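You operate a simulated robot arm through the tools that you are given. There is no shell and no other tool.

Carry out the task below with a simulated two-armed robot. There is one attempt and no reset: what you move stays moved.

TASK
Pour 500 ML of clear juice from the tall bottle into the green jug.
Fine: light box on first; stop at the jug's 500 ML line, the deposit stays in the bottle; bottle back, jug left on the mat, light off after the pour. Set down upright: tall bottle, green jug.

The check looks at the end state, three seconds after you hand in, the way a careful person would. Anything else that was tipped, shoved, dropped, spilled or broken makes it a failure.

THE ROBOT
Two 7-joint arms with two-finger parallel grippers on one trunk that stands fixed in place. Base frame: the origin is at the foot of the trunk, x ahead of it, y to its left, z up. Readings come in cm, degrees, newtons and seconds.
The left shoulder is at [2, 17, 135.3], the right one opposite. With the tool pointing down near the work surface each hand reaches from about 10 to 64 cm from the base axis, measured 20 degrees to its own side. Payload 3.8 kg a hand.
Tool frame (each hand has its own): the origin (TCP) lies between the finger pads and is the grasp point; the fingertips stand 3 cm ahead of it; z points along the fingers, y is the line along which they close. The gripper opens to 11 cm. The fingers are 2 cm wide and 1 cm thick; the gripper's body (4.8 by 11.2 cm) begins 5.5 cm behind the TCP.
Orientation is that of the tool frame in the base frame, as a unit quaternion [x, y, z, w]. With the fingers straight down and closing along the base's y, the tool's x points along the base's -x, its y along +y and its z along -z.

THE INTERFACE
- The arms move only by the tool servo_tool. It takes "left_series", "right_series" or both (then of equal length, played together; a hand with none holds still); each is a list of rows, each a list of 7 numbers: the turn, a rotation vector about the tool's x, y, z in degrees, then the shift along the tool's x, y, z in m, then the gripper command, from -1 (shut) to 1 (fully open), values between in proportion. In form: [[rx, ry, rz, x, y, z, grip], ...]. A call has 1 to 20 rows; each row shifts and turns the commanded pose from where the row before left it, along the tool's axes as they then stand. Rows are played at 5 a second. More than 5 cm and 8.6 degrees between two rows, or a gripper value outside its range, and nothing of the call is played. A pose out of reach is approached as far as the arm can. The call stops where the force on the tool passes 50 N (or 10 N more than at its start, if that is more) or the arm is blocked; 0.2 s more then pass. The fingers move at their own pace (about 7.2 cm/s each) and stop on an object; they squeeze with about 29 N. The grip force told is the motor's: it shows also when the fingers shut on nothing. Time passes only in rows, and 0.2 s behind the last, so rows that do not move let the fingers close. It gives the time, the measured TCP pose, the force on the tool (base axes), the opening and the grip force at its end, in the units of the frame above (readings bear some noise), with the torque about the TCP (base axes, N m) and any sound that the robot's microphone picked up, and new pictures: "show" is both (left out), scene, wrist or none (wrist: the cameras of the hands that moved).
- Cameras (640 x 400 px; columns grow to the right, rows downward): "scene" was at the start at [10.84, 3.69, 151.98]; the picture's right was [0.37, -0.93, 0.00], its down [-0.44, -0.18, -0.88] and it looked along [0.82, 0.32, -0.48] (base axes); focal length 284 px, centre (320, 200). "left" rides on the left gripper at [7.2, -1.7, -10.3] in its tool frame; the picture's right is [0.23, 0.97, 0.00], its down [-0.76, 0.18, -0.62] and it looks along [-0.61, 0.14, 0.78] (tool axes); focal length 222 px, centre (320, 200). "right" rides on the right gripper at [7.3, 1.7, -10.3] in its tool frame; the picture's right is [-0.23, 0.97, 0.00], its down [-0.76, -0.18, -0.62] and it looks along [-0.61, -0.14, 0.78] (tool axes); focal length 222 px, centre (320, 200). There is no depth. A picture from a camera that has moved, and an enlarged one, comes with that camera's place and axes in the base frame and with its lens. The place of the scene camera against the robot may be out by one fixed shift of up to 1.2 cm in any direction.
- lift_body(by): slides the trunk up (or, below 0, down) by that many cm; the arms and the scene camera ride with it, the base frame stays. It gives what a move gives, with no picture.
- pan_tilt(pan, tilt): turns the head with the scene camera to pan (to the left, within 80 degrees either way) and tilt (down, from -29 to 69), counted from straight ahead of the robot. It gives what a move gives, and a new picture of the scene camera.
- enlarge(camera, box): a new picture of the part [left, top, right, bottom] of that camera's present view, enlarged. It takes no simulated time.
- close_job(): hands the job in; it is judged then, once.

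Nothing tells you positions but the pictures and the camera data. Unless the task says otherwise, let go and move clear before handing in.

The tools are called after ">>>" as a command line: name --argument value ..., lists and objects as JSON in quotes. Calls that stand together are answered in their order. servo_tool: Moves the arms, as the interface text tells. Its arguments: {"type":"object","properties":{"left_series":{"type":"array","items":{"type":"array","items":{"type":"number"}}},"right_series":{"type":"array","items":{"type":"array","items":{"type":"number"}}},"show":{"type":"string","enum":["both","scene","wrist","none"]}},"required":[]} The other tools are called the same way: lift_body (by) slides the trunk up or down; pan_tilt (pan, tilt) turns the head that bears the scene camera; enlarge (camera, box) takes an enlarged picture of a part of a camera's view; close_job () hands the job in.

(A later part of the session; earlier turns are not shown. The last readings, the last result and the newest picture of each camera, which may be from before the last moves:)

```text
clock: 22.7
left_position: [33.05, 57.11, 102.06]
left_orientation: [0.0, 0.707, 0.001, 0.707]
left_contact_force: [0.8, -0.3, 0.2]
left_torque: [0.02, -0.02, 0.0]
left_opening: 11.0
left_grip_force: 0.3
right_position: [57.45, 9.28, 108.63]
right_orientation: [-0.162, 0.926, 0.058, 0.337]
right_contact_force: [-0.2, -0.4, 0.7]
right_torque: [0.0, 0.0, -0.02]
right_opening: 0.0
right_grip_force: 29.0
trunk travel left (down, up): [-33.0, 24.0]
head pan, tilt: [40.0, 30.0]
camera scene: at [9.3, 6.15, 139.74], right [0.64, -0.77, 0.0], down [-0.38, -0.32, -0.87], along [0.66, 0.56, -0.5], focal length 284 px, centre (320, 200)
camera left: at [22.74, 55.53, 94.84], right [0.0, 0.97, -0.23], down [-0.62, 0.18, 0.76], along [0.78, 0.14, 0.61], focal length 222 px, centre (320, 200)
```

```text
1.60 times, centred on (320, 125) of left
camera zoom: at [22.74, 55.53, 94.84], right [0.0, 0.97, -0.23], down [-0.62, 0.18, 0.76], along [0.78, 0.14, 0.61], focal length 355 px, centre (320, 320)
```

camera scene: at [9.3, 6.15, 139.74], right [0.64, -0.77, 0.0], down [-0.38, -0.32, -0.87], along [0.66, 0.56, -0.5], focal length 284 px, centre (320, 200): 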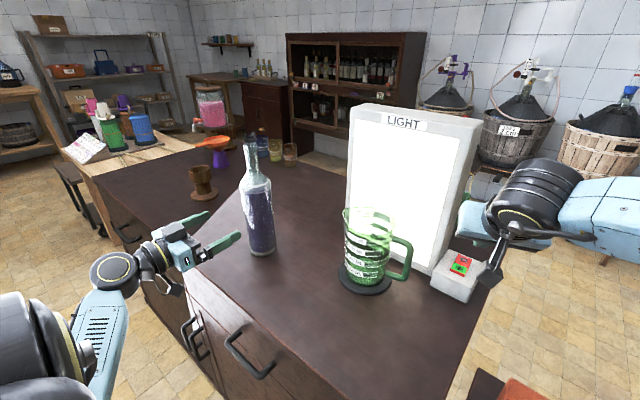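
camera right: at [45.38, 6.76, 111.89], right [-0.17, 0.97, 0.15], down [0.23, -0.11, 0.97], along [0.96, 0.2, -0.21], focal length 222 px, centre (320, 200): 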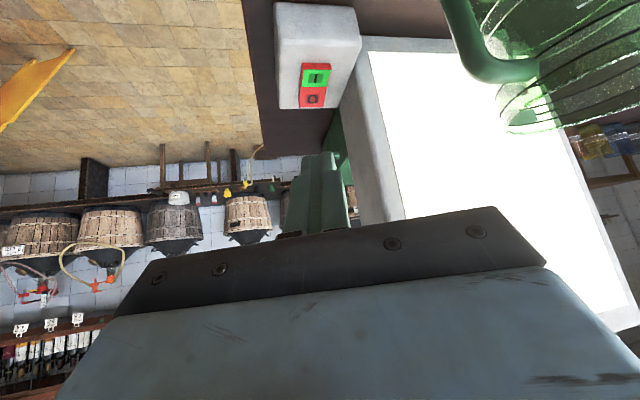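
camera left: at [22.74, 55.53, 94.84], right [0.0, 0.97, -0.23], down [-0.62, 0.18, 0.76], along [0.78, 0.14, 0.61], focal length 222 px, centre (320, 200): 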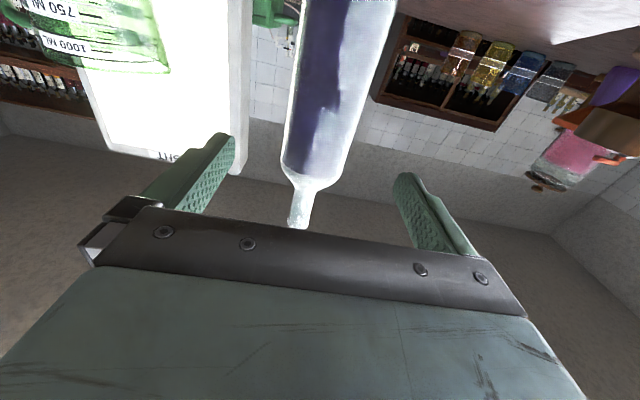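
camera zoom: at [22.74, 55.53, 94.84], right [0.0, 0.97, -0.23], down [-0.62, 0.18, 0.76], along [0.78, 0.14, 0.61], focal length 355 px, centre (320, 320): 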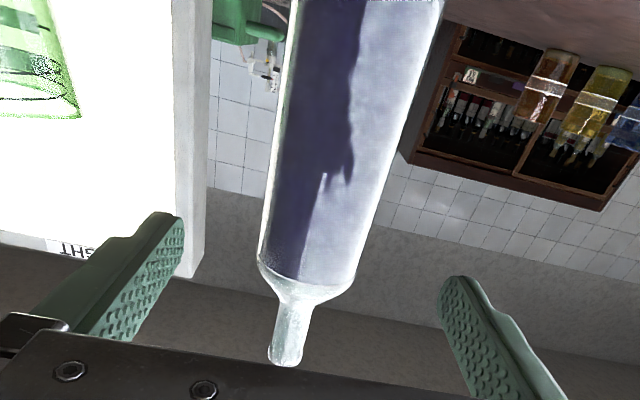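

The left hand is lined up with the bottle at z=102, and the bottle's y is about 57.4. I'll advance so the fingers straddle the bottle without closing yet.

>>> servo_tool --left_series '[[0, 0, 0, 0, 0.003, 0.021, 1], [0, 0, 0, 0, 0, 0.021, 1], [0, 0, 0, 0, 0, 0.021, 1], [0, 0, 0, 0, 0, 0.021, 1], [0, 0, 0, 0, 0, 0.021, 1], [0, 0, 0, 0, 0, 0.021, 1], [0, 0, 0, 0, 0, 0, 1]]' --show "both"

>>> enlarge --camera "scene" --box '[180, 140, 320, 280]'

>>> enlarge --camera "left" --box '[120, 0, 520, 250]'

```text
clock: 24.3
left_position: [45.7, 57.57, 102.01]
left_orientation: [0.0, 0.707, 0.0, 0.707]
left_contact_force: [0.1, -1.0, 0.0]
left_torque: [-0.04, 0.01, -0.01]
left_opening: 10.99
left_grip_force: 0.1
right_position: [57.56, 9.15, 108.73]
right_orientation: [-0.163, 0.926, 0.059, 0.337]
right_contact_force: [-0.7, -0.1, 0.7]
right_torque: [-0.01, -0.01, -0.02]
right_opening: 0.0
right_grip_force: 29.1
trunk travel left (down, up): [-33.0, 24.0]
head pan, tilt: [40.0, 30.0]
camera scene: at [9.28, 6.15, 139.74], right [0.64, -0.77, 0.0], down [-0.38, -0.32, -0.87], along [0.66, 0.56, -0.5], focal length 284 px, centre (320, 200)
camera left: at [35.28, 55.87, 94.83], right [0.0, 0.97, -0.23], down [-0.62, 0.18, 0.76], along [0.78, 0.14, 0.61], focal length 222 px, centre (320, 200)
```

scene: 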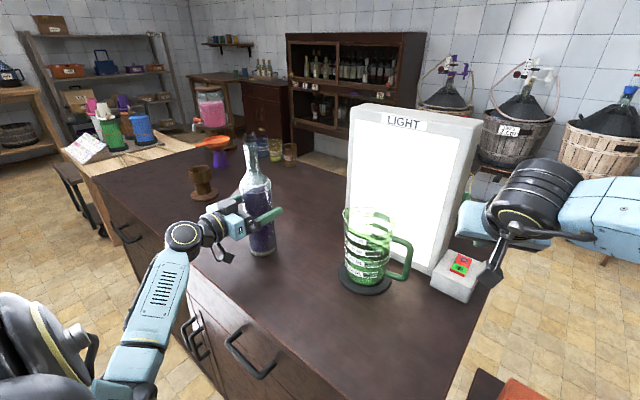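
left: 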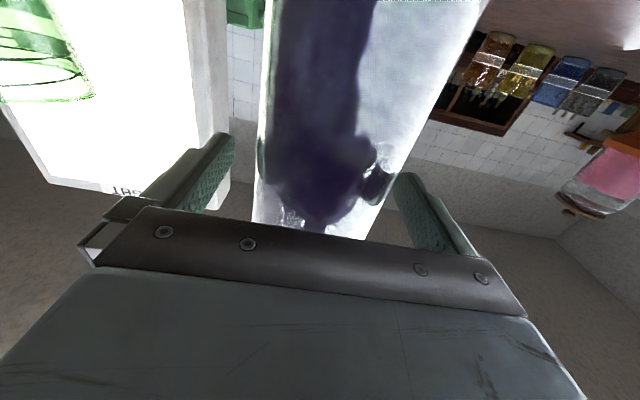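

```text
2.86 times, centred on (250, 210) of scene
camera zoom: at [9.28, 6.15, 139.74], right [0.64, -0.77, 0.0], down [-0.38, -0.32, -0.87], along [0.66, 0.56, -0.5], focal length 812 px, centre (520, 171)
```

zoom: 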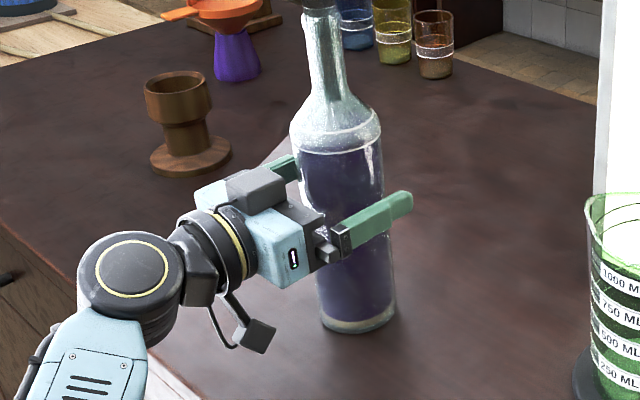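

```text
1.60 times, centred on (320, 125) of left
camera zoom: at [35.28, 55.87, 94.83], right [0.0, 0.97, -0.23], down [-0.62, 0.18, 0.76], along [0.78, 0.14, 0.61], focal length 355 px, centre (320, 320)
```

zoom: 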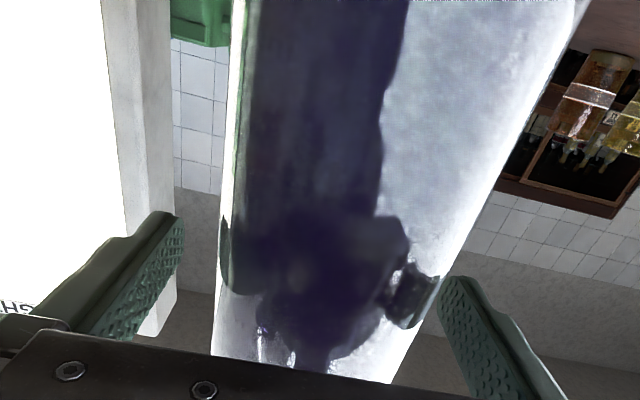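

The bottle is centred between the fingers, at about (45.7, 57.6). I'll close gently, ramping the grip.

>>> servo_tool --left_series '[[0, 0, 0, 0, 0, 0, 0.7], [0, 0, 0, 0, 0, 0, 0.5], [0, 0, 0, 0, 0, 0, 0.42], [0, 0, 0, 0, 0, 0, 0.36], [0, 0, 0, 0, 0, 0, 0.31], [0, 0, 0, 0, 0, 0, 0.26], [0, 0, 0, 0, 0, 0, 0.2], [0, 0, 0, 0, 0, 0, 0], [0, 0, 0, 0, 0, 0, -0.5], [0, 0, 0, 0, 0, 0, -1], [0, 0, 0, 0, 0, 0, -1]]' --show "both"

>>> enlarge --camera "scene" --box '[180, 140, 320, 280]'

```text
clock: 26.7
left_position: [45.61, 57.6, 102.12]
left_orientation: [-0.001, 0.707, 0.001, 0.707]
left_contact_force: [0.4, -0.3, 0.7]
left_torque: [-0.16, -0.03, 0.05]
left_opening: 7.43
left_grip_force: 28.2
right_position: [57.42, 9.3, 108.66]
right_orientation: [-0.162, 0.925, 0.059, 0.337]
right_contact_force: [0.1, 0.0, 0.1]
right_torque: [0.03, -0.02, -0.05]
right_opening: 0.0
right_grip_force: 29.0
trunk travel left (down, up): [-33.0, 24.0]
head pan, tilt: [40.0, 30.0]
camera scene: at [9.3, 6.15, 139.74], right [0.64, -0.77, 0.0], down [-0.38, -0.32, -0.87], along [0.66, 0.56, -0.5], focal length 284 px, centre (320, 200)
camera left: at [35.26, 55.86, 94.83], right [0.0, 0.97, -0.23], down [-0.62, 0.18, 0.76], along [0.78, 0.14, 0.61], focal length 222 px, centre (320, 200)
```

scene: 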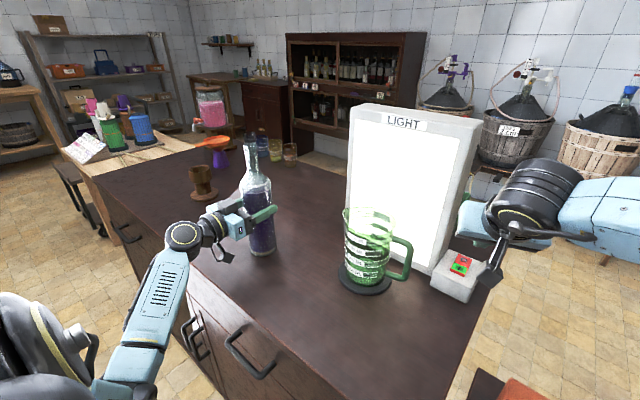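
left: 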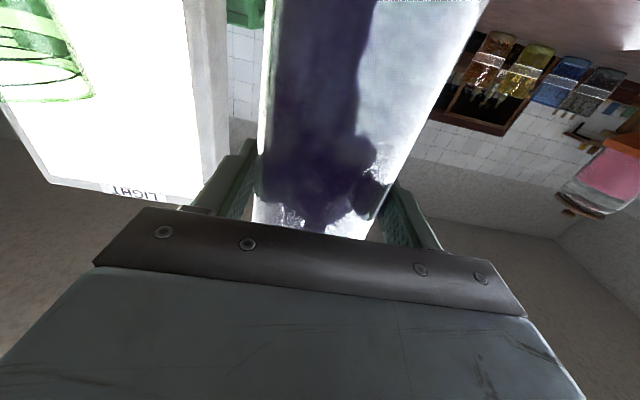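

```text
2.86 times, centred on (250, 210) of scene
camera zoom: at [9.3, 6.15, 139.74], right [0.64, -0.77, 0.0], down [-0.38, -0.32, -0.87], along [0.66, 0.56, -0.5], focal length 812 px, centre (520, 171)
```

zoom: 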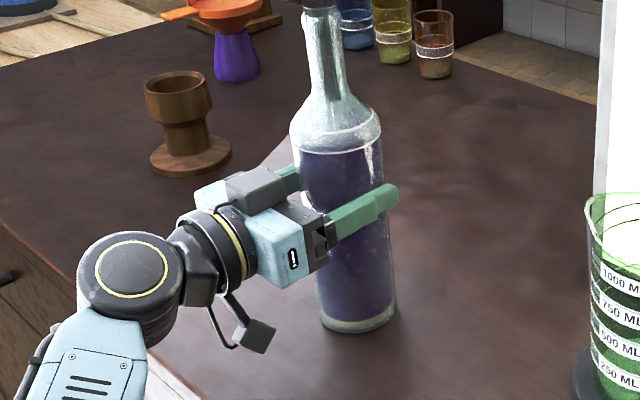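

The bottle is held, with a diameter of about 7.4. Re-solving the rays puts the tabletop at z≈88, so the grip is a little high on the body. Before lifting I'll re-grip 2.5 cm lower, nearer the centre of mass.

>>> servo_tool --left_series '[[0, 0, 0, 0, 0, 0, 0.3], [0, 0, 0, 0, 0, 0, 0.4], [0, 0, 0, 0, 0, 0, 0.6], [0, 0, 0, 0, 0, 0, 0.8], [0, 0, 0, 0.008, 0, 0.001, 0.8], [0, 0, 0, 0.008, 0, 0.001, 0.8], [0, 0, 0, 0.009, 0, 0.001, 0.8], [0, 0, 0, 0, 0, 0, 0.6], [0, 0, 0, 0, 0, 0, 0.45], [0, 0, 0, 0, 0, 0, 0.38], [0, 0, 0, 0, 0, 0, 0.34], [0, 0, 0, 0, 0, 0, 0.3], [0, 0, 0, 0, 0, 0, 0.2], [0, 0, 0, 0, 0, 0, 0], [0, 0, 0, 0, 0, 0, -0.5], [0, 0, 0, 0, 0, 0, -1], [0, 0, 0, 0, 0, 0, -1]]' --show "both"

>>> enlarge --camera "scene" --box '[180, 140, 320, 280]'

```text
clock: 30.3
left_position: [45.91, 57.46, 99.61]
left_orientation: [0.0, 0.707, 0.0, 0.707]
left_contact_force: [0.5, -3.6, 0.2]
left_torque: [-0.3, -0.03, 0.03]
left_opening: 7.46
left_grip_force: 29.0
right_position: [57.45, 9.28, 108.61]
right_orientation: [-0.162, 0.926, 0.06, 0.336]
right_contact_force: [0.2, 0.2, 0.8]
right_torque: [-0.03, -0.01, 0.0]
right_opening: 0.0
right_grip_force: 29.2
trunk travel left (down, up): [-33.0, 24.0]
head pan, tilt: [40.0, 30.0]
camera scene: at [9.31, 6.11, 139.74], right [0.64, -0.77, 0.0], down [-0.38, -0.32, -0.87], along [0.66, 0.56, -0.5], focal length 284 px, centre (320, 200)
camera left: at [35.58, 55.87, 92.33], right [0.0, 0.97, -0.23], down [-0.62, 0.18, 0.76], along [0.78, 0.14, 0.61], focal length 222 px, centre (320, 200)
```

scene: 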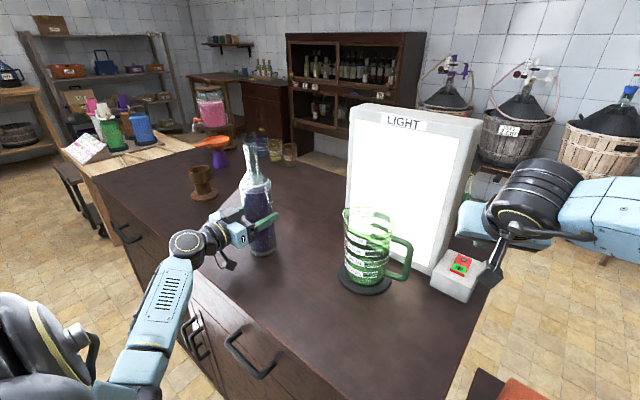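
left: 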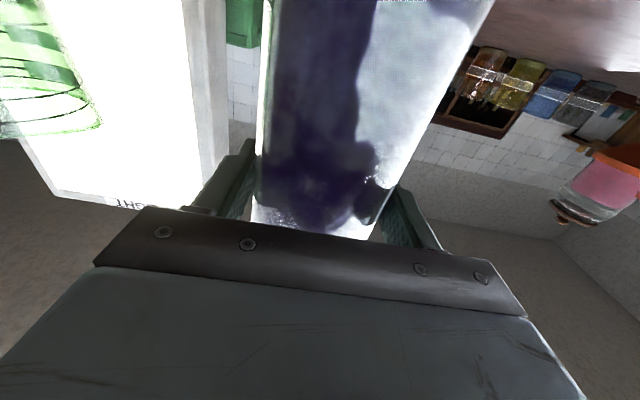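

```text
2.86 times, centred on (250, 210) of scene
camera zoom: at [9.31, 6.11, 139.74], right [0.64, -0.77, 0.0], down [-0.38, -0.32, -0.87], along [0.66, 0.56, -0.5], focal length 812 px, centre (520, 171)
```

zoom: 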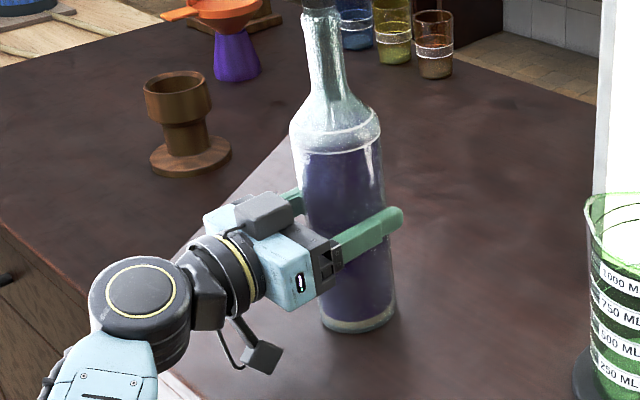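

>>> servo_tool --left_series '[[0, 0, 0, -0.002, 0, 0, -1], [0, 0, 0, -0.004, 0, 0, -1], [0, 0, 0, -0.006, 0, 0, -1], [0, 0, 0, -0.007, 0, 0, -1], [0, 0, 0, -0.007, 0, 0, -1], [0, 0, 0, -0.006, 0, 0, -1], [0, 0, 0, -0.004, 0, 0, -1], [0, 0, 0, -0.002, 0, 0, -1], [0, 0, 0, 0, 0, 0, -1]]' --show "scene"

>>> enlarge --camera "scene" --box '[180, 120, 320, 280]'

```text
clock: 32.3
left_position: [46.04, 57.62, 103.4]
left_orientation: [0.001, 0.708, -0.001, 0.706]
left_contact_force: [0.4, -0.5, -13.0]
left_torque: [-0.16, 0.01, -0.02]
left_opening: 7.45
left_grip_force: 29.1
right_position: [57.53, 9.33, 108.65]
right_orientation: [-0.163, 0.926, 0.06, 0.336]
right_contact_force: [-1.2, 0.3, 0.5]
right_torque: [0.0, -0.01, -0.01]
right_opening: 0.03
right_grip_force: 29.6
trunk travel left (down, up): [-33.0, 24.0]
head pan, tilt: [40.0, 30.0]
camera scene: at [9.39, 6.26, 139.72], right [0.64, -0.77, 0.0], down [-0.38, -0.32, -0.87], along [0.66, 0.56, -0.5], focal length 284 px, centre (320, 200)
```

scene: 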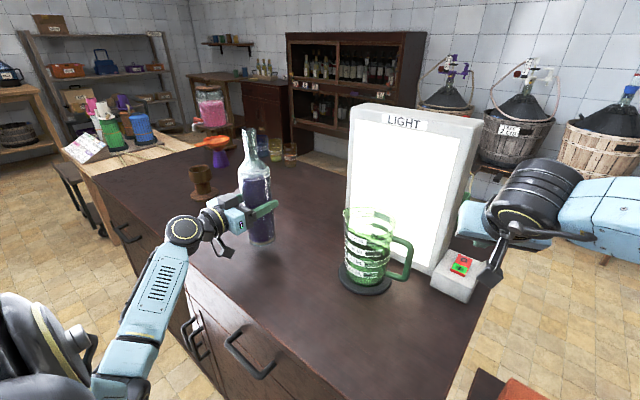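

```text
2.50 times, centred on (250, 200) of scene
camera zoom: at [9.39, 6.26, 139.72], right [0.64, -0.77, 0.0], down [-0.38, -0.32, -0.87], along [0.66, 0.56, -0.5], focal length 711 px, centre (495, 200)
```

zoom: 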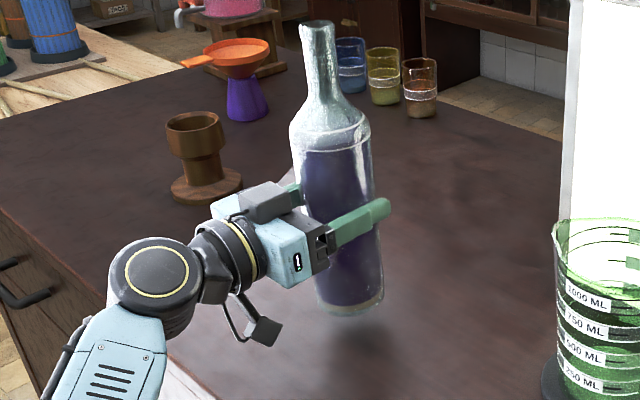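

The bottle is lifted cleanly and weighs about 13 N; the mouth is about 18 cm above the grip. Next I'll raise it smoothly upright and bring it forward to the jug's depth (x≈53.7), staying to the left.

>>> servo_tool --left_series '[[0, 0, 0, -0.0026, 0.0001, 0.0023, -1], [0, 0, 0, -0.0052, 0.0002, 0.0046, -1], [0, 0, 0, -0.0086, 0.0004, 0.0077, -1], [0, 0, 0, -0.0103, 0.0005, 0.0092, -1], [0, 0, 0, -0.0112, 0.0005, 0.01, -1], [0, 0, 0, -0.0112, 0.0005, 0.01, -1], [0, 0, 0, -0.0112, 0.0005, 0.01, -1], [0, 0, 0, -0.0103, 0.0005, 0.0092, -1], [0, 0, 0, -0.0077, 0.0004, 0.0069, -1], [0, 0, 0, -0.0052, 0.0002, 0.0046, -1], [0, 0, 0, -0.0026, 0.0001, 0.0023, -1], [0, 0, 0, 0, 0, 0, -1]]' --show "scene"

>>> enlarge --camera "scene" --box '[180, 80, 420, 300]'

```text
clock: 34.9
left_position: [53.62, 57.92, 112.01]
left_orientation: [0.0, 0.708, 0.0, 0.707]
left_contact_force: [-0.6, -0.1, -12.6]
left_torque: [-0.15, 0.04, 0.03]
left_opening: 7.45
left_grip_force: 29.2
right_position: [57.55, 9.37, 108.48]
right_orientation: [-0.164, 0.925, 0.06, 0.337]
right_contact_force: [0.4, -0.4, -0.3]
right_torque: [0.0, 0.0, 0.0]
right_opening: 0.0
right_grip_force: 28.6
trunk travel left (down, up): [-33.0, 24.0]
head pan, tilt: [40.0, 30.0]
camera scene: at [9.4, 6.26, 139.72], right [0.64, -0.77, 0.0], down [-0.38, -0.32, -0.87], along [0.66, 0.56, -0.5], focal length 284 px, centre (320, 200)
```

scene: 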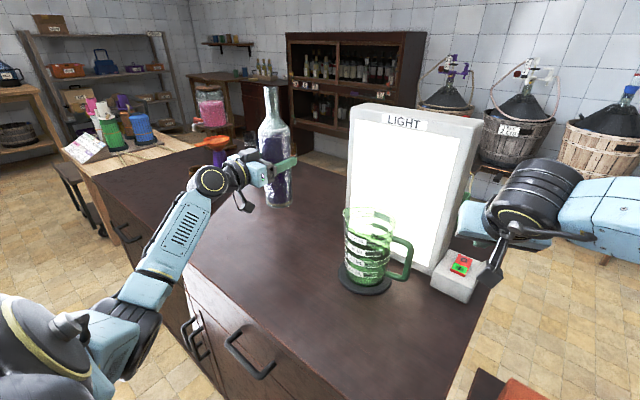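

```text
1.82 times, centred on (300, 190) of scene
camera zoom: at [9.4, 6.26, 139.72], right [0.64, -0.77, 0.0], down [-0.38, -0.32, -0.87], along [0.66, 0.56, -0.5], focal length 517 px, centre (356, 218)
```

zoom: 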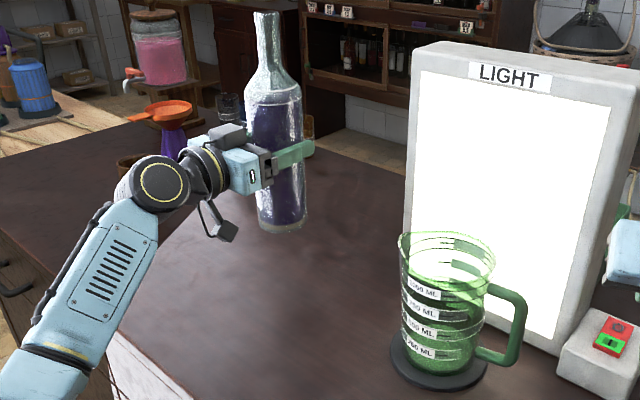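

The bottle is upright at the pouring depth, well left of the jug. I'll tilt it slowly to about 60°, with the neck towards the jug but still outside it. At that angle the level should still be well below the lip.

>>> servo_tool --left_series '[[0, 0, 1, 0, 0, 0, -1], [0, 0, 2, 0, 0, 0, -1], [0, 0, 3, 0, 0, 0, -1], [0, 0, 3.5, 0, 0, 0, -1], [0, 0, 3.5, 0, 0, 0, -1], [0, 0, 3.5, 0, 0, 0, -1], [0, 0, 3.5, 0, 0, 0, -1], [0, 0, 3.5, 0, 0, 0, -1], [0, 0, 3.5, 0, 0, 0, -1], [0, 0, 3, 0, 0, 0, -1], [0, 0, 2, 0, 0, 0, -1], [0, 0, 1, 0, 0, 0, -1], [0, 0, 0, 0, 0, 0, -1]]' --show "scene"

>>> enlarge --camera "scene" --box '[180, 80, 420, 300]'

```text
clock: 37.7
left_position: [53.65, 57.97, 111.84]
left_orientation: [0.202, 0.679, 0.2, 0.677]
left_contact_force: [0.3, -0.5, -12.6]
left_torque: [-0.07, 0.08, 0.01]
left_opening: 7.43
left_grip_force: 28.5
right_position: [57.63, 9.47, 108.69]
right_orientation: [-0.163, 0.925, 0.059, 0.337]
right_contact_force: [0.2, 0.0, -1.3]
right_torque: [-0.01, 0.0, -0.01]
right_opening: 0.0
right_grip_force: 28.8
trunk travel left (down, up): [-33.0, 24.0]
head pan, tilt: [40.0, 30.0]
camera scene: at [9.41, 6.26, 139.72], right [0.64, -0.77, 0.0], down [-0.38, -0.32, -0.87], along [0.66, 0.56, -0.5], focal length 284 px, centre (320, 200)
```

scene: 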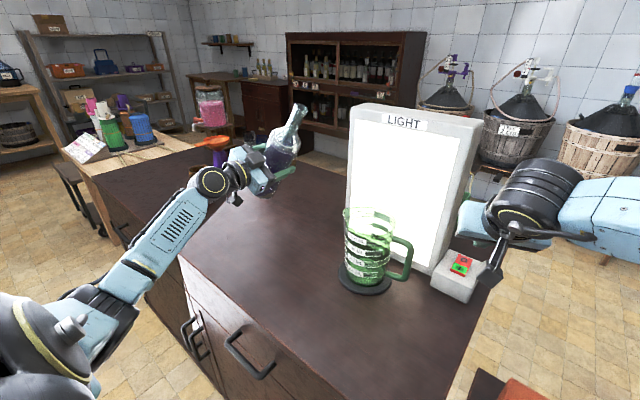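

```text
1.82 times, centred on (300, 190) of scene
camera zoom: at [9.41, 6.26, 139.72], right [0.64, -0.77, 0.0], down [-0.38, -0.32, -0.87], along [0.66, 0.56, -0.5], focal length 517 px, centre (356, 218)
```

zoom: 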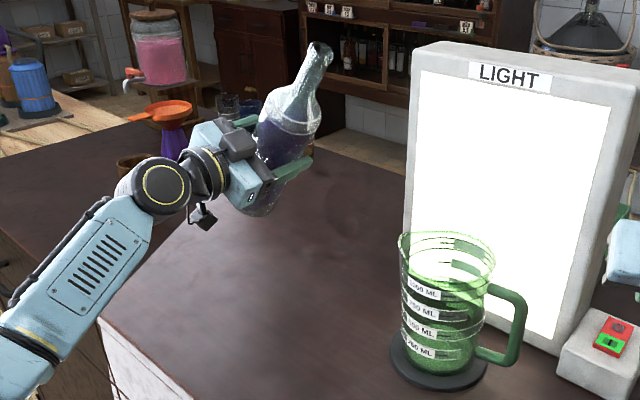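

>>> servo_tool --left_series '[[0, 0, 1, 0, 0, 0, -1], [0, 0, 2, 0, 0, 0, -1], [0, 0, 3, 0, 0, 0, -1], [0, 0, 3, 0, 0, 0, -1], [0, 0, 3, 0, 0, 0, -1], [0, 0, 3, 0, 0, 0, -1], [0, 0, 3, 0, 0, 0, -1], [0, 0, 3, 0, 0, 0, -1], [0, 0, 2, 0, 0, 0, -1], [0, 0, 1, 0, 0, 0, -1], [0, 0, 0, 0, 0, 0, -1]]' --show "scene"

>>> enlarge --camera "scene" --box '[180, 80, 420, 300]'

```text
clock: 40.1
left_position: [53.8, 57.98, 111.9]
left_orientation: [0.338, 0.622, 0.337, 0.621]
left_contact_force: [-0.4, 0.4, -11.8]
left_torque: [-0.15, 0.01, -0.03]
left_opening: 7.41
left_grip_force: 29.5
right_position: [57.67, 9.36, 108.65]
right_orientation: [-0.163, 0.925, 0.059, 0.337]
right_contact_force: [-0.3, 0.2, -0.1]
right_torque: [0.0, 0.01, 0.03]
right_opening: 0.0
right_grip_force: 29.0
trunk travel left (down, up): [-33.0, 24.0]
head pan, tilt: [40.0, 30.0]
camera scene: at [9.41, 6.26, 139.72], right [0.64, -0.77, 0.0], down [-0.38, -0.32, -0.87], along [0.66, 0.56, -0.5], focal length 284 px, centre (320, 200)
```

scene: 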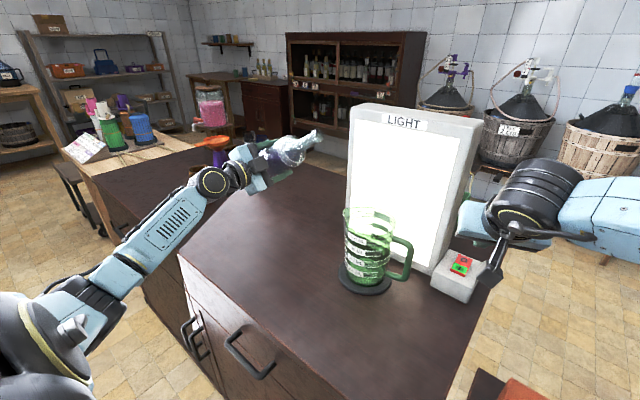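

```text
1.82 times, centred on (300, 190) of scene
camera zoom: at [9.41, 6.26, 139.72], right [0.64, -0.77, 0.0], down [-0.38, -0.32, -0.87], along [0.66, 0.56, -0.5], focal length 517 px, centre (356, 218)
```

zoom: 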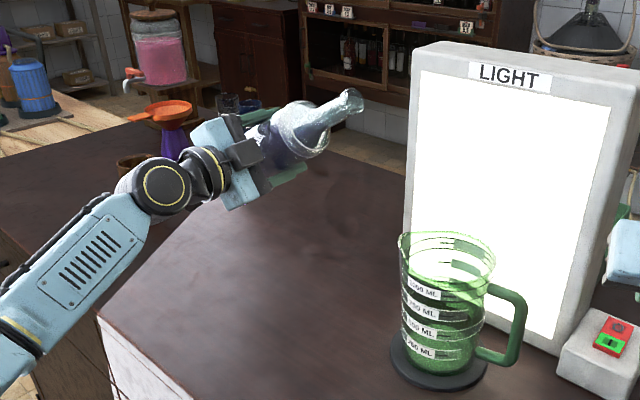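

>>> enlarge --camera "scene" --box '[240, 110, 340, 200]'

>>> enlarge --camera "left" --box '[100, 0, 540, 250]'

```text
4.44 times, centred on (290, 155) of scene
camera zoom: at [9.41, 6.26, 139.72], right [0.64, -0.77, 0.0], down [-0.38, -0.32, -0.87], along [0.66, 0.56, -0.5], focal length 1263 px, centre (453, 400)
```

zoom: 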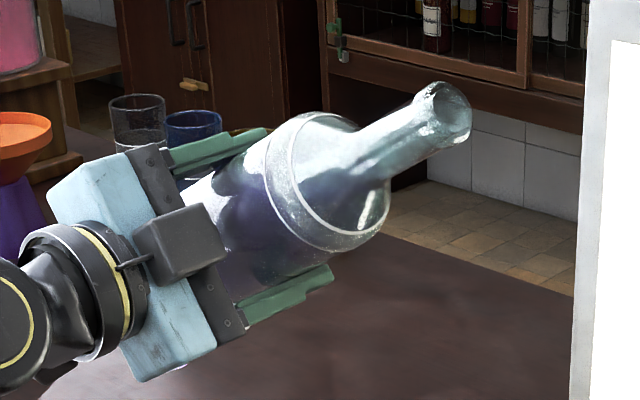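

```text
1.45 times, centred on (320, 125) of left
camera zoom: at [43.38, 63.13, 106.5], right [0.0, 0.72, 0.69], down [-0.62, -0.54, 0.57], along [0.78, -0.43, 0.45], focal length 323 px, centre (320, 309)
```

zoom: 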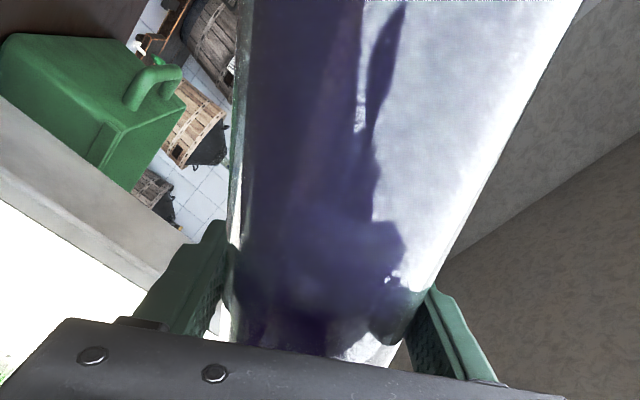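

The bottle is tilted at 57° and held firmly. I'll now translate it so the mouth comes over the jug opening, staying above the rim.

>>> servo_tool --left_series '[[0, 0, 0, -0.0015, -0.0031, 0, -1], [0, 0, 0, -0.0029, -0.0061, 0, -1], [0, 0, 0, -0.0049, -0.0102, 0, -1], [0, 0, 0, -0.0059, -0.0122, 0, -1], [0, 0, 0, -0.0059, -0.0122, 0, -1], [0, 0, 0, -0.0059, -0.0122, 0, -1], [0, 0, 0, -0.0059, -0.0122, 0, -1], [0, 0, 0, -0.0059, -0.0122, 0, -1], [0, 0, 0, -0.0059, -0.0122, 0, -1], [0, 0, 0, -0.0049, -0.0102, 0, -1], [0, 0, 0, -0.0039, -0.0082, 0, -1], [0, 0, 0, -0.0025, -0.0051, 0, -1], [0, 0, 0, -0.0015, -0.0031, 0, -1], [0, 0, 0, -0.0015, -0.0031, 0, -1], [0, 0, 0, 0, 0, 0, -1]]' --show "scene"

>>> enlarge --camera "scene" --box '[260, 120, 440, 300]'

```text
clock: 43.3
left_position: [53.7, 46.29, 104.87]
left_orientation: [0.337, 0.622, 0.337, 0.621]
left_contact_force: [0.2, 0.1, -11.9]
left_torque: [-0.08, 0.02, 0.02]
left_opening: 7.43
left_grip_force: 28.7
right_position: [57.61, 9.38, 108.61]
right_orientation: [-0.163, 0.925, 0.06, 0.338]
right_contact_force: [-0.3, -0.8, 0.3]
right_torque: [0.02, -0.01, 0.0]
right_opening: 0.0
right_grip_force: 28.9
trunk travel left (down, up): [-33.0, 24.0]
head pan, tilt: [40.0, 30.0]
camera scene: at [9.4, 6.25, 139.72], right [0.64, -0.77, 0.0], down [-0.38, -0.32, -0.87], along [0.66, 0.56, -0.5], focal length 284 px, centre (320, 200)
```

scene: 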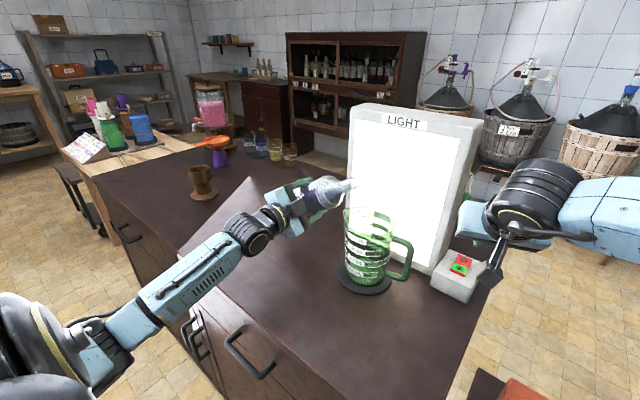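

```text
2.22 times, centred on (350, 210) of scene
camera zoom: at [9.4, 6.25, 139.72], right [0.64, -0.77, 0.0], down [-0.38, -0.32, -0.87], along [0.66, 0.56, -0.5], focal length 632 px, centre (253, 178)
```

zoom: 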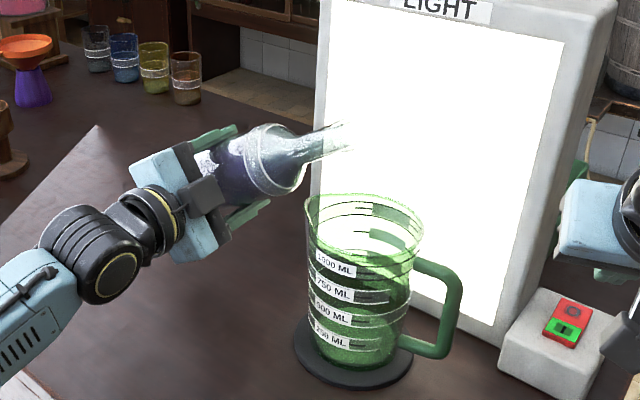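

The mouth is over the jug opening, at y≈32 and z≈114. I'll tilt on to 70°, pivoting around the mouth and lowering it slightly while it stays above the rim.

>>> servo_tool --left_series '[[0, 0, 0.5, 0.0004, 0.0008, 0, -1], [0, 0, 1, 0.0007, 0.0017, 0, -1], [0, 0, 1, 0.0007, 0.0017, 0, -1], [0, 0, 1, 0.0007, 0.0017, 0, -1], [0, 0, 1, 0.0007, 0.0017, 0, -1], [0, 0, 1, 0.0007, 0.0017, 0, -1], [0, 0, 1, 0.0007, 0.0017, 0, -1], [0, 0, 1, 0.0007, 0.0017, 0, -1], [0, 0, 1, 0.0007, 0.0017, 0, -1], [0, 0, 1, 0.0007, 0.0017, 0, -1], [0, 0, 1, 0.0007, 0.0017, 0, -1], [0, 0, 0.5, 0.0004, 0.0008, 0, -1], [0, 0, 0, 0, 0, 0, -1]]' --show "scene"

>>> enlarge --camera "scene" --box '[260, 150, 420, 300]'

>>> enlarge --camera "left" --box '[0, 0, 640, 250]'

>>> enlarge --camera "right" --box '[400, 0, 640, 150]'

```text
clock: 46.1
left_position: [53.77, 47.79, 106.16]
left_orientation: [0.396, 0.586, 0.396, 0.586]
left_contact_force: [-1.2, -0.3, -13.2]
left_torque: [-0.17, 0.03, 0.02]
left_opening: 7.43
left_grip_force: 29.3
right_position: [57.49, 9.45, 108.64]
right_orientation: [-0.163, 0.926, 0.059, 0.337]
right_contact_force: [0.0, -0.2, -0.3]
right_torque: [0.02, -0.02, 0.0]
right_opening: 0.0
right_grip_force: 28.8
trunk travel left (down, up): [-33.0, 24.0]
head pan, tilt: [40.0, 30.0]
camera scene: at [9.41, 6.24, 139.72], right [0.64, -0.77, 0.0], down [-0.38, -0.32, -0.87], along [0.66, 0.56, -0.5], focal length 284 px, centre (320, 200)
```

scene: 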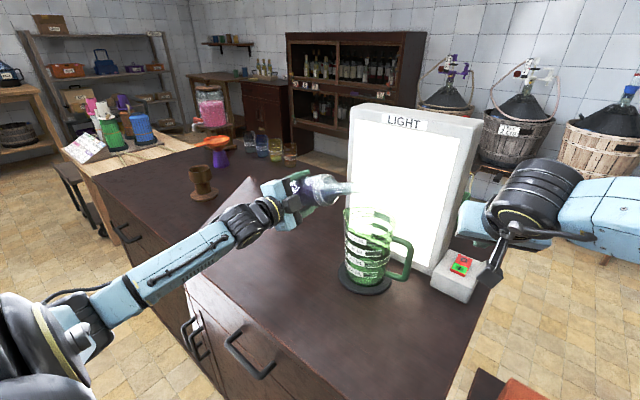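

```text
2.67 times, centred on (340, 225) of scene
camera zoom: at [9.41, 6.24, 139.72], right [0.64, -0.77, 0.0], down [-0.38, -0.32, -0.87], along [0.66, 0.56, -0.5], focal length 758 px, centre (267, 133)
```

zoom: 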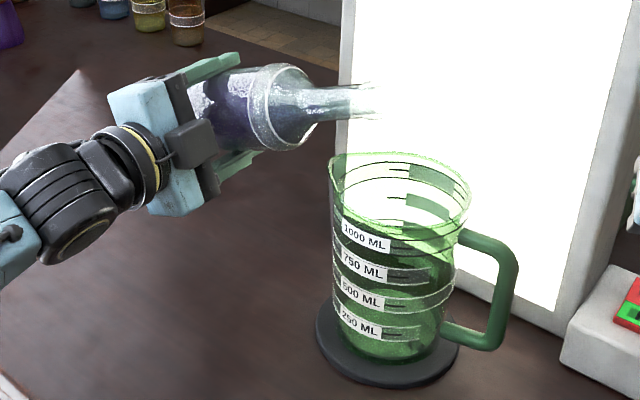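

```text
1.00 times, centred on (320, 125) of left (not enlarged: the box is as wide or as high as the picture)
camera zoom: at [43.35, 54.06, 101.82], right [0.0, 0.58, 0.82], down [-0.62, -0.64, 0.45], along [0.78, -0.51, 0.36], focal length 222 px, centre (320, 275)
```

zoom: 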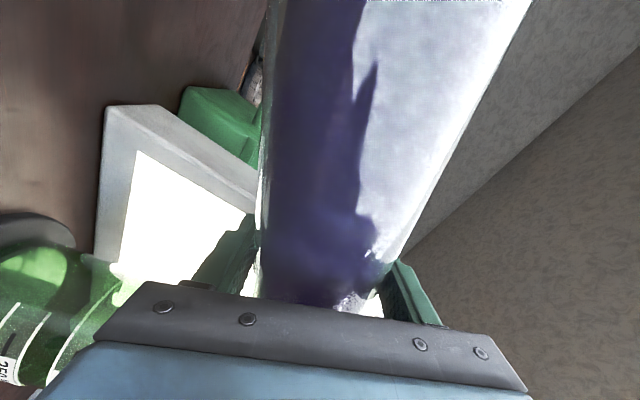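

```text
2.67 times, centred on (520, 75) of right
camera zoom: at [45.53, 6.85, 111.82], right [-0.17, 0.97, 0.15], down [0.23, -0.1, 0.97], along [0.96, 0.2, -0.21], focal length 592 px, centre (-213, 533)
```

zoom: 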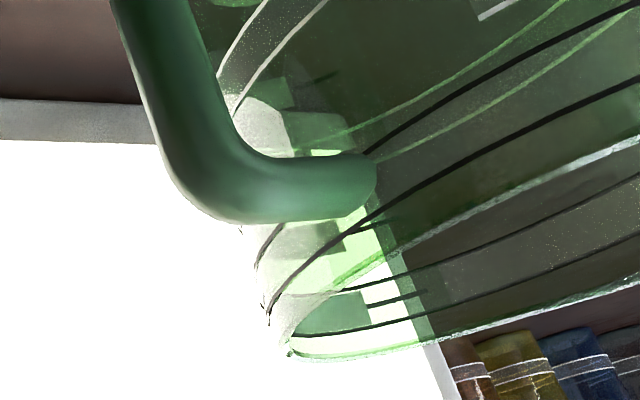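

The tilt is 68°, there is no flow yet, and the level is still at the shoulder. I'll nudge the mouth 1.5 cm further over the opening and tilt on slowly, pivoting about the mouth.

>>> servo_tool --left_series '[[0, 0, 0, -0.002, -0.0008, 0, -1], [0, 0, 0, -0.0045, -0.0018, 0, -1], [0, 0, 0, -0.0045, -0.0018, 0, -1], [0, 0, 0, -0.0028, -0.0011, 0, -1], [0, 0, 0.5, 0, 0.00155, 0, -1], [0, 0, 1, 0, 0.0031, 0, -1], [0, 0, 1, 0, 0.0031, 0, -1], [0, 0, 1, 0, 0.0031, 0, -1], [0, 0, 1, 0, 0.0031, 0, -1], [0, 0, 0.5, 0, 0.00155, 0, -1], [0, 0, 0, 0, 0, 0, -1]]' --show "scene"

>>> enlarge --camera "scene" --box '[260, 150, 420, 300]'

```text
clock: 48.5
left_position: [53.67, 46.78, 107.65]
left_orientation: [0.422, 0.569, 0.42, 0.568]
left_contact_force: [-0.4, 0.4, -11.7]
left_torque: [-0.14, 0.03, -0.02]
left_opening: 7.43
left_grip_force: 28.9
right_position: [57.58, 9.37, 108.63]
right_orientation: [-0.164, 0.925, 0.06, 0.337]
right_contact_force: [0.3, 0.1, -0.4]
right_torque: [0.02, 0.01, -0.01]
right_opening: 0.0
right_grip_force: 29.4
trunk travel left (down, up): [-33.0, 24.0]
head pan, tilt: [40.0, 30.0]
camera scene: at [9.41, 6.24, 139.72], right [0.64, -0.77, 0.0], down [-0.38, -0.32, -0.87], along [0.66, 0.56, -0.5], focal length 284 px, centre (320, 200)
```

scene: 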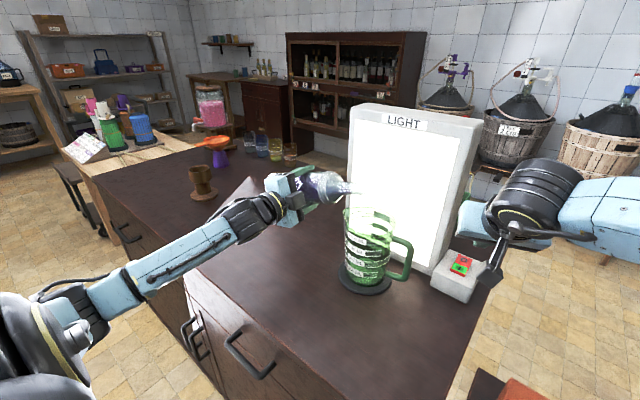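

```text
2.67 times, centred on (340, 225) of scene
camera zoom: at [9.41, 6.24, 139.72], right [0.64, -0.77, 0.0], down [-0.38, -0.32, -0.87], along [0.66, 0.56, -0.5], focal length 758 px, centre (267, 133)
```

zoom: 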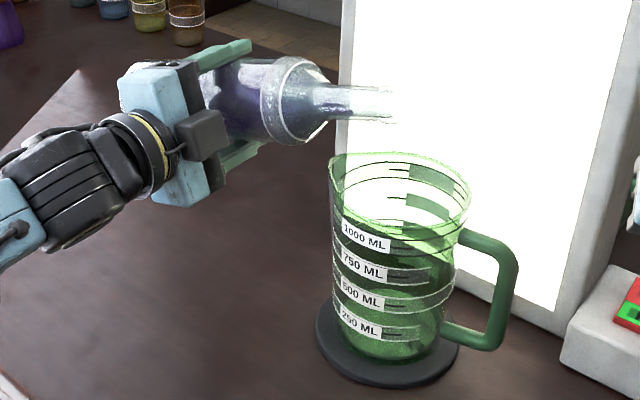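

>>> enlarge --camera "scene" --box '[300, 160, 380, 210]'

>>> enlarge --camera "scene" --box '[330, 200, 420, 300]'

```text
8.00 times, centred on (340, 185) of scene
camera zoom: at [9.41, 6.24, 139.72], right [0.64, -0.77, 0.0], down [-0.38, -0.32, -0.87], along [0.66, 0.56, -0.5], focal length 2274 px, centre (160, 320)
```

zoom: 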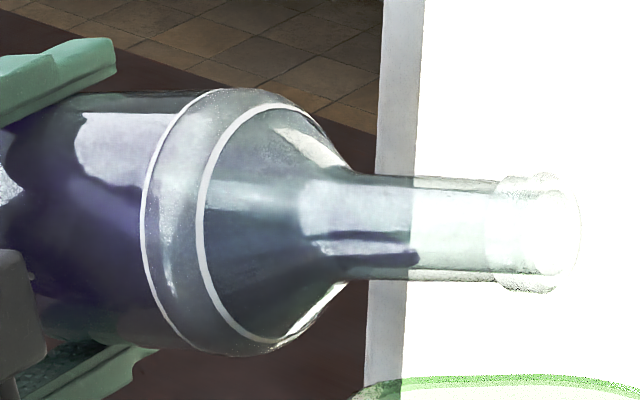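

```text
4.00 times, centred on (375, 250) of scene
camera zoom: at [9.41, 6.24, 139.72], right [0.64, -0.77, 0.0], down [-0.38, -0.32, -0.87], along [0.66, 0.56, -0.5], focal length 1137 px, centre (100, 0)
```

zoom: 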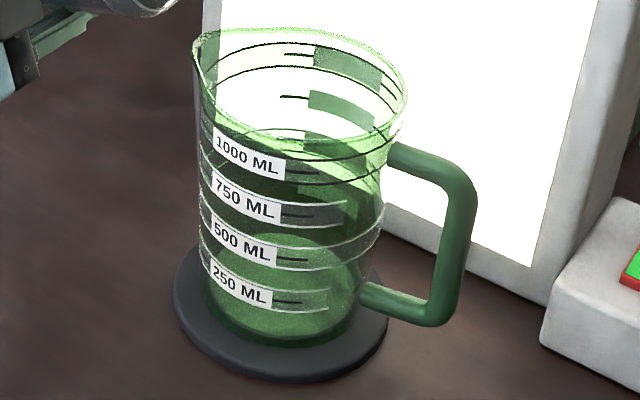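

>>> enlarge --camera "scene" --box '[343, 240, 403, 290]'

>>> enlarge --camera "scene" --box '[343, 200, 403, 250]'

```text
8.00 times, centred on (373, 265) of scene
camera zoom: at [9.41, 6.24, 139.72], right [0.64, -0.77, 0.0], down [-0.38, -0.32, -0.87], along [0.66, 0.56, -0.5], focal length 2274 px, centre (-104, -320)
```

zoom: 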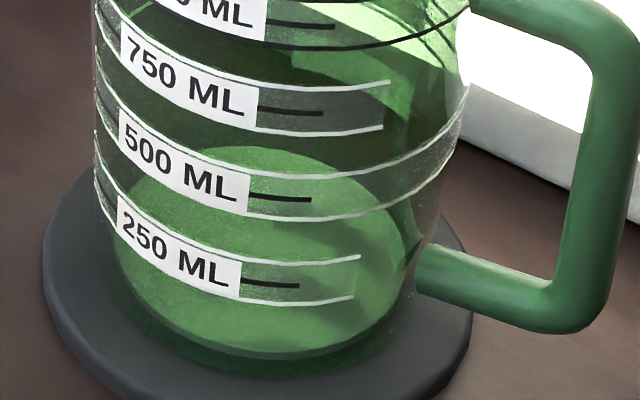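

```text
8.00 times, centred on (373, 225) of scene
camera zoom: at [9.41, 6.24, 139.72], right [0.64, -0.77, 0.0], down [-0.38, -0.32, -0.87], along [0.66, 0.56, -0.5], focal length 2274 px, centre (-104, 0)
```

zoom: 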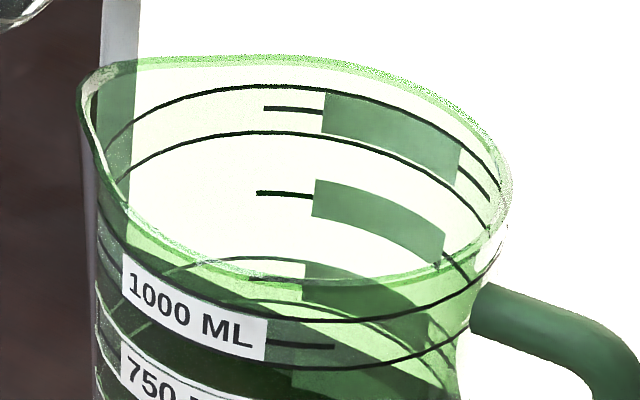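

The juice tongue is already in the neck and close to the lip. The marks are clear: the 500 ML tick sits mid-band. I'll tilt in small steps now, with pauses.

>>> servo_tool --left_series '[[0, 0, 0.5, 0, 0.00155, 0, -1], [0, 0, 0.5, 0, 0.00155, 0, -1], [0, 0, 0.5, 0, 0.00155, 0, -1], [0, 0, 0.5, 0, 0.00155, 0, -1], [0, 0, 0, 0, 0, 0, -1], [0, 0, 0, 0, 0, 0, -1]]' --show "scene"

>>> enlarge --camera "scene" --box '[300, 160, 380, 210]'

>>> enlarge --camera "scene" --box '[330, 170, 420, 300]'

```text
clock: 49.9
left_position: [53.68, 46.98, 108.23]
left_orientation: [0.43, 0.561, 0.431, 0.56]
left_contact_force: [0.5, -0.3, -12.9]
left_torque: [-0.15, 0.06, 0.01]
left_opening: 7.44
left_grip_force: 29.5
right_position: [57.51, 9.39, 108.66]
right_orientation: [-0.163, 0.926, 0.059, 0.336]
right_contact_force: [0.4, -0.2, -0.3]
right_torque: [-0.02, 0.02, -0.01]
right_opening: 0.0
right_grip_force: 28.7
trunk travel left (down, up): [-33.0, 24.0]
head pan, tilt: [40.0, 30.0]
camera scene: at [9.41, 6.24, 139.72], right [0.64, -0.77, 0.0], down [-0.38, -0.32, -0.87], along [0.66, 0.56, -0.5], focal length 284 px, centre (320, 200)
```

scene: 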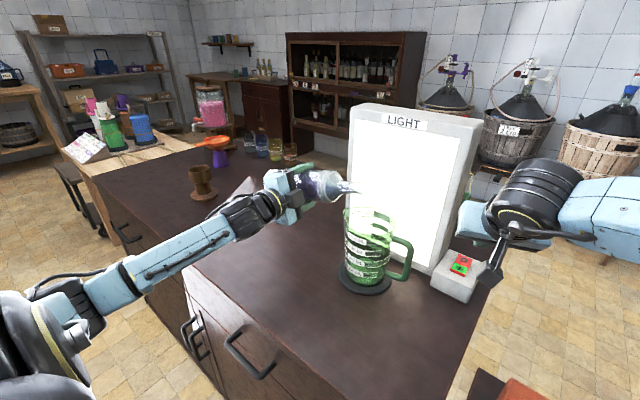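

```text
8.00 times, centred on (340, 185) of scene
camera zoom: at [9.41, 6.24, 139.72], right [0.64, -0.77, 0.0], down [-0.38, -0.32, -0.87], along [0.66, 0.56, -0.5], focal length 2274 px, centre (160, 320)
```

zoom: 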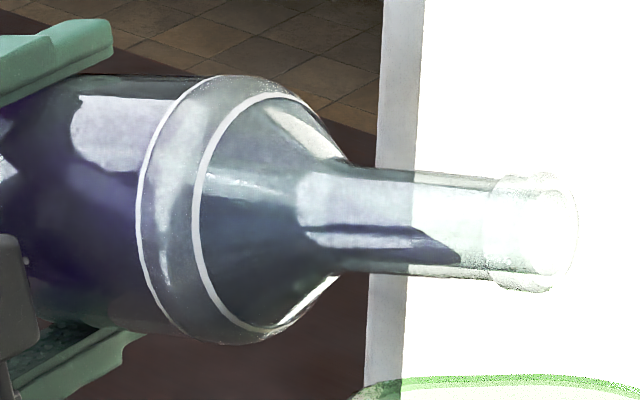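

```text
3.08 times, centred on (375, 235) of scene
camera zoom: at [9.41, 6.24, 139.72], right [0.64, -0.77, 0.0], down [-0.38, -0.32, -0.87], along [0.66, 0.56, -0.5], focal length 875 px, centre (151, 92)
```

zoom: 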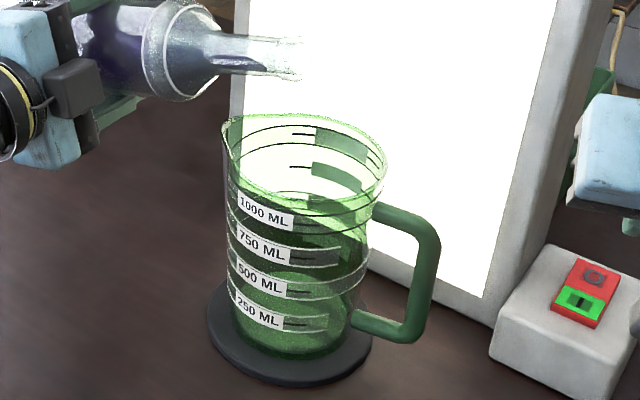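

>>> servo_tool --left_series '[[0, 0, 0.5, 0, 0.00155, 0, -1], [0, 0, 0.5, 0, 0.00155, 0, -1], [0, 0, 0.5, 0, 0.00155, 0, -1], [0, 0, 0, 0, 0, 0, -1], [0, 0, 0, 0, 0, 0, -1]]' --show "scene"

>>> enlarge --camera "scene" --box '[300, 160, 380, 210]'

>>> enlarge --camera "scene" --box '[330, 170, 420, 300]'

```text
clock: 51.1
left_position: [53.76, 47.12, 108.68]
left_orientation: [0.438, 0.556, 0.437, 0.555]
left_contact_force: [0.8, 0.7, -12.2]
left_torque: [-0.17, 0.07, 0.01]
left_opening: 7.44
left_grip_force: 29.4
right_position: [57.58, 9.37, 108.56]
right_orientation: [-0.164, 0.925, 0.06, 0.337]
right_contact_force: [-0.3, -0.3, -0.1]
right_torque: [0.01, 0.02, 0.02]
right_opening: 0.0
right_grip_force: 28.8
trunk travel left (down, up): [-33.0, 24.0]
head pan, tilt: [40.0, 30.0]
camera scene: at [9.4, 6.24, 139.72], right [0.64, -0.77, 0.0], down [-0.38, -0.32, -0.87], along [0.66, 0.56, -0.5], focal length 284 px, centre (320, 200)
```

scene: 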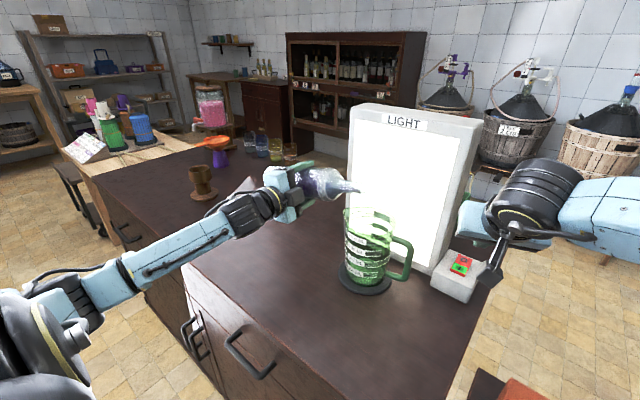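

```text
8.00 times, centred on (340, 185) of scene
camera zoom: at [9.4, 6.24, 139.72], right [0.64, -0.77, 0.0], down [-0.38, -0.32, -0.87], along [0.66, 0.56, -0.5], focal length 2274 px, centre (160, 320)
```

zoom: 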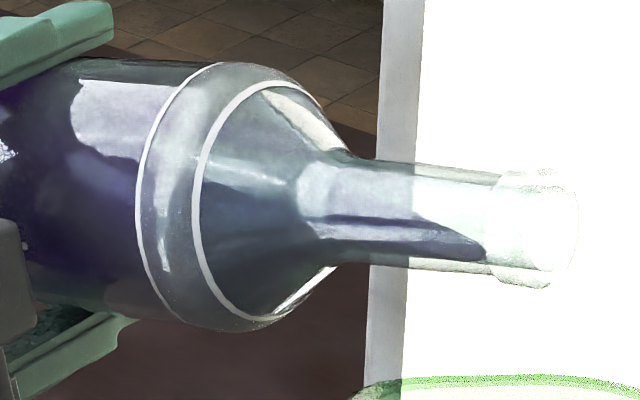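

```text
3.08 times, centred on (375, 235) of scene
camera zoom: at [9.4, 6.24, 139.72], right [0.64, -0.77, 0.0], down [-0.38, -0.32, -0.87], along [0.66, 0.56, -0.5], focal length 875 px, centre (151, 92)
```

zoom: 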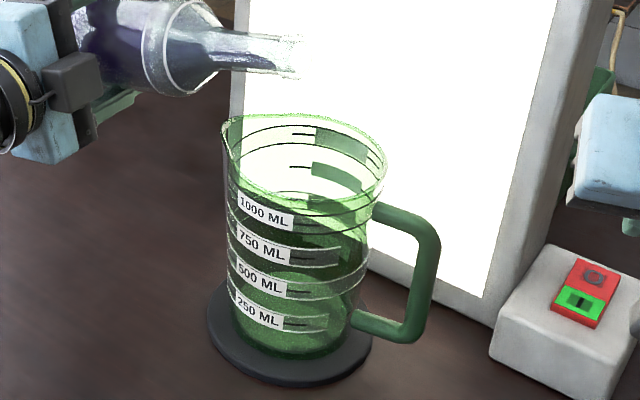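

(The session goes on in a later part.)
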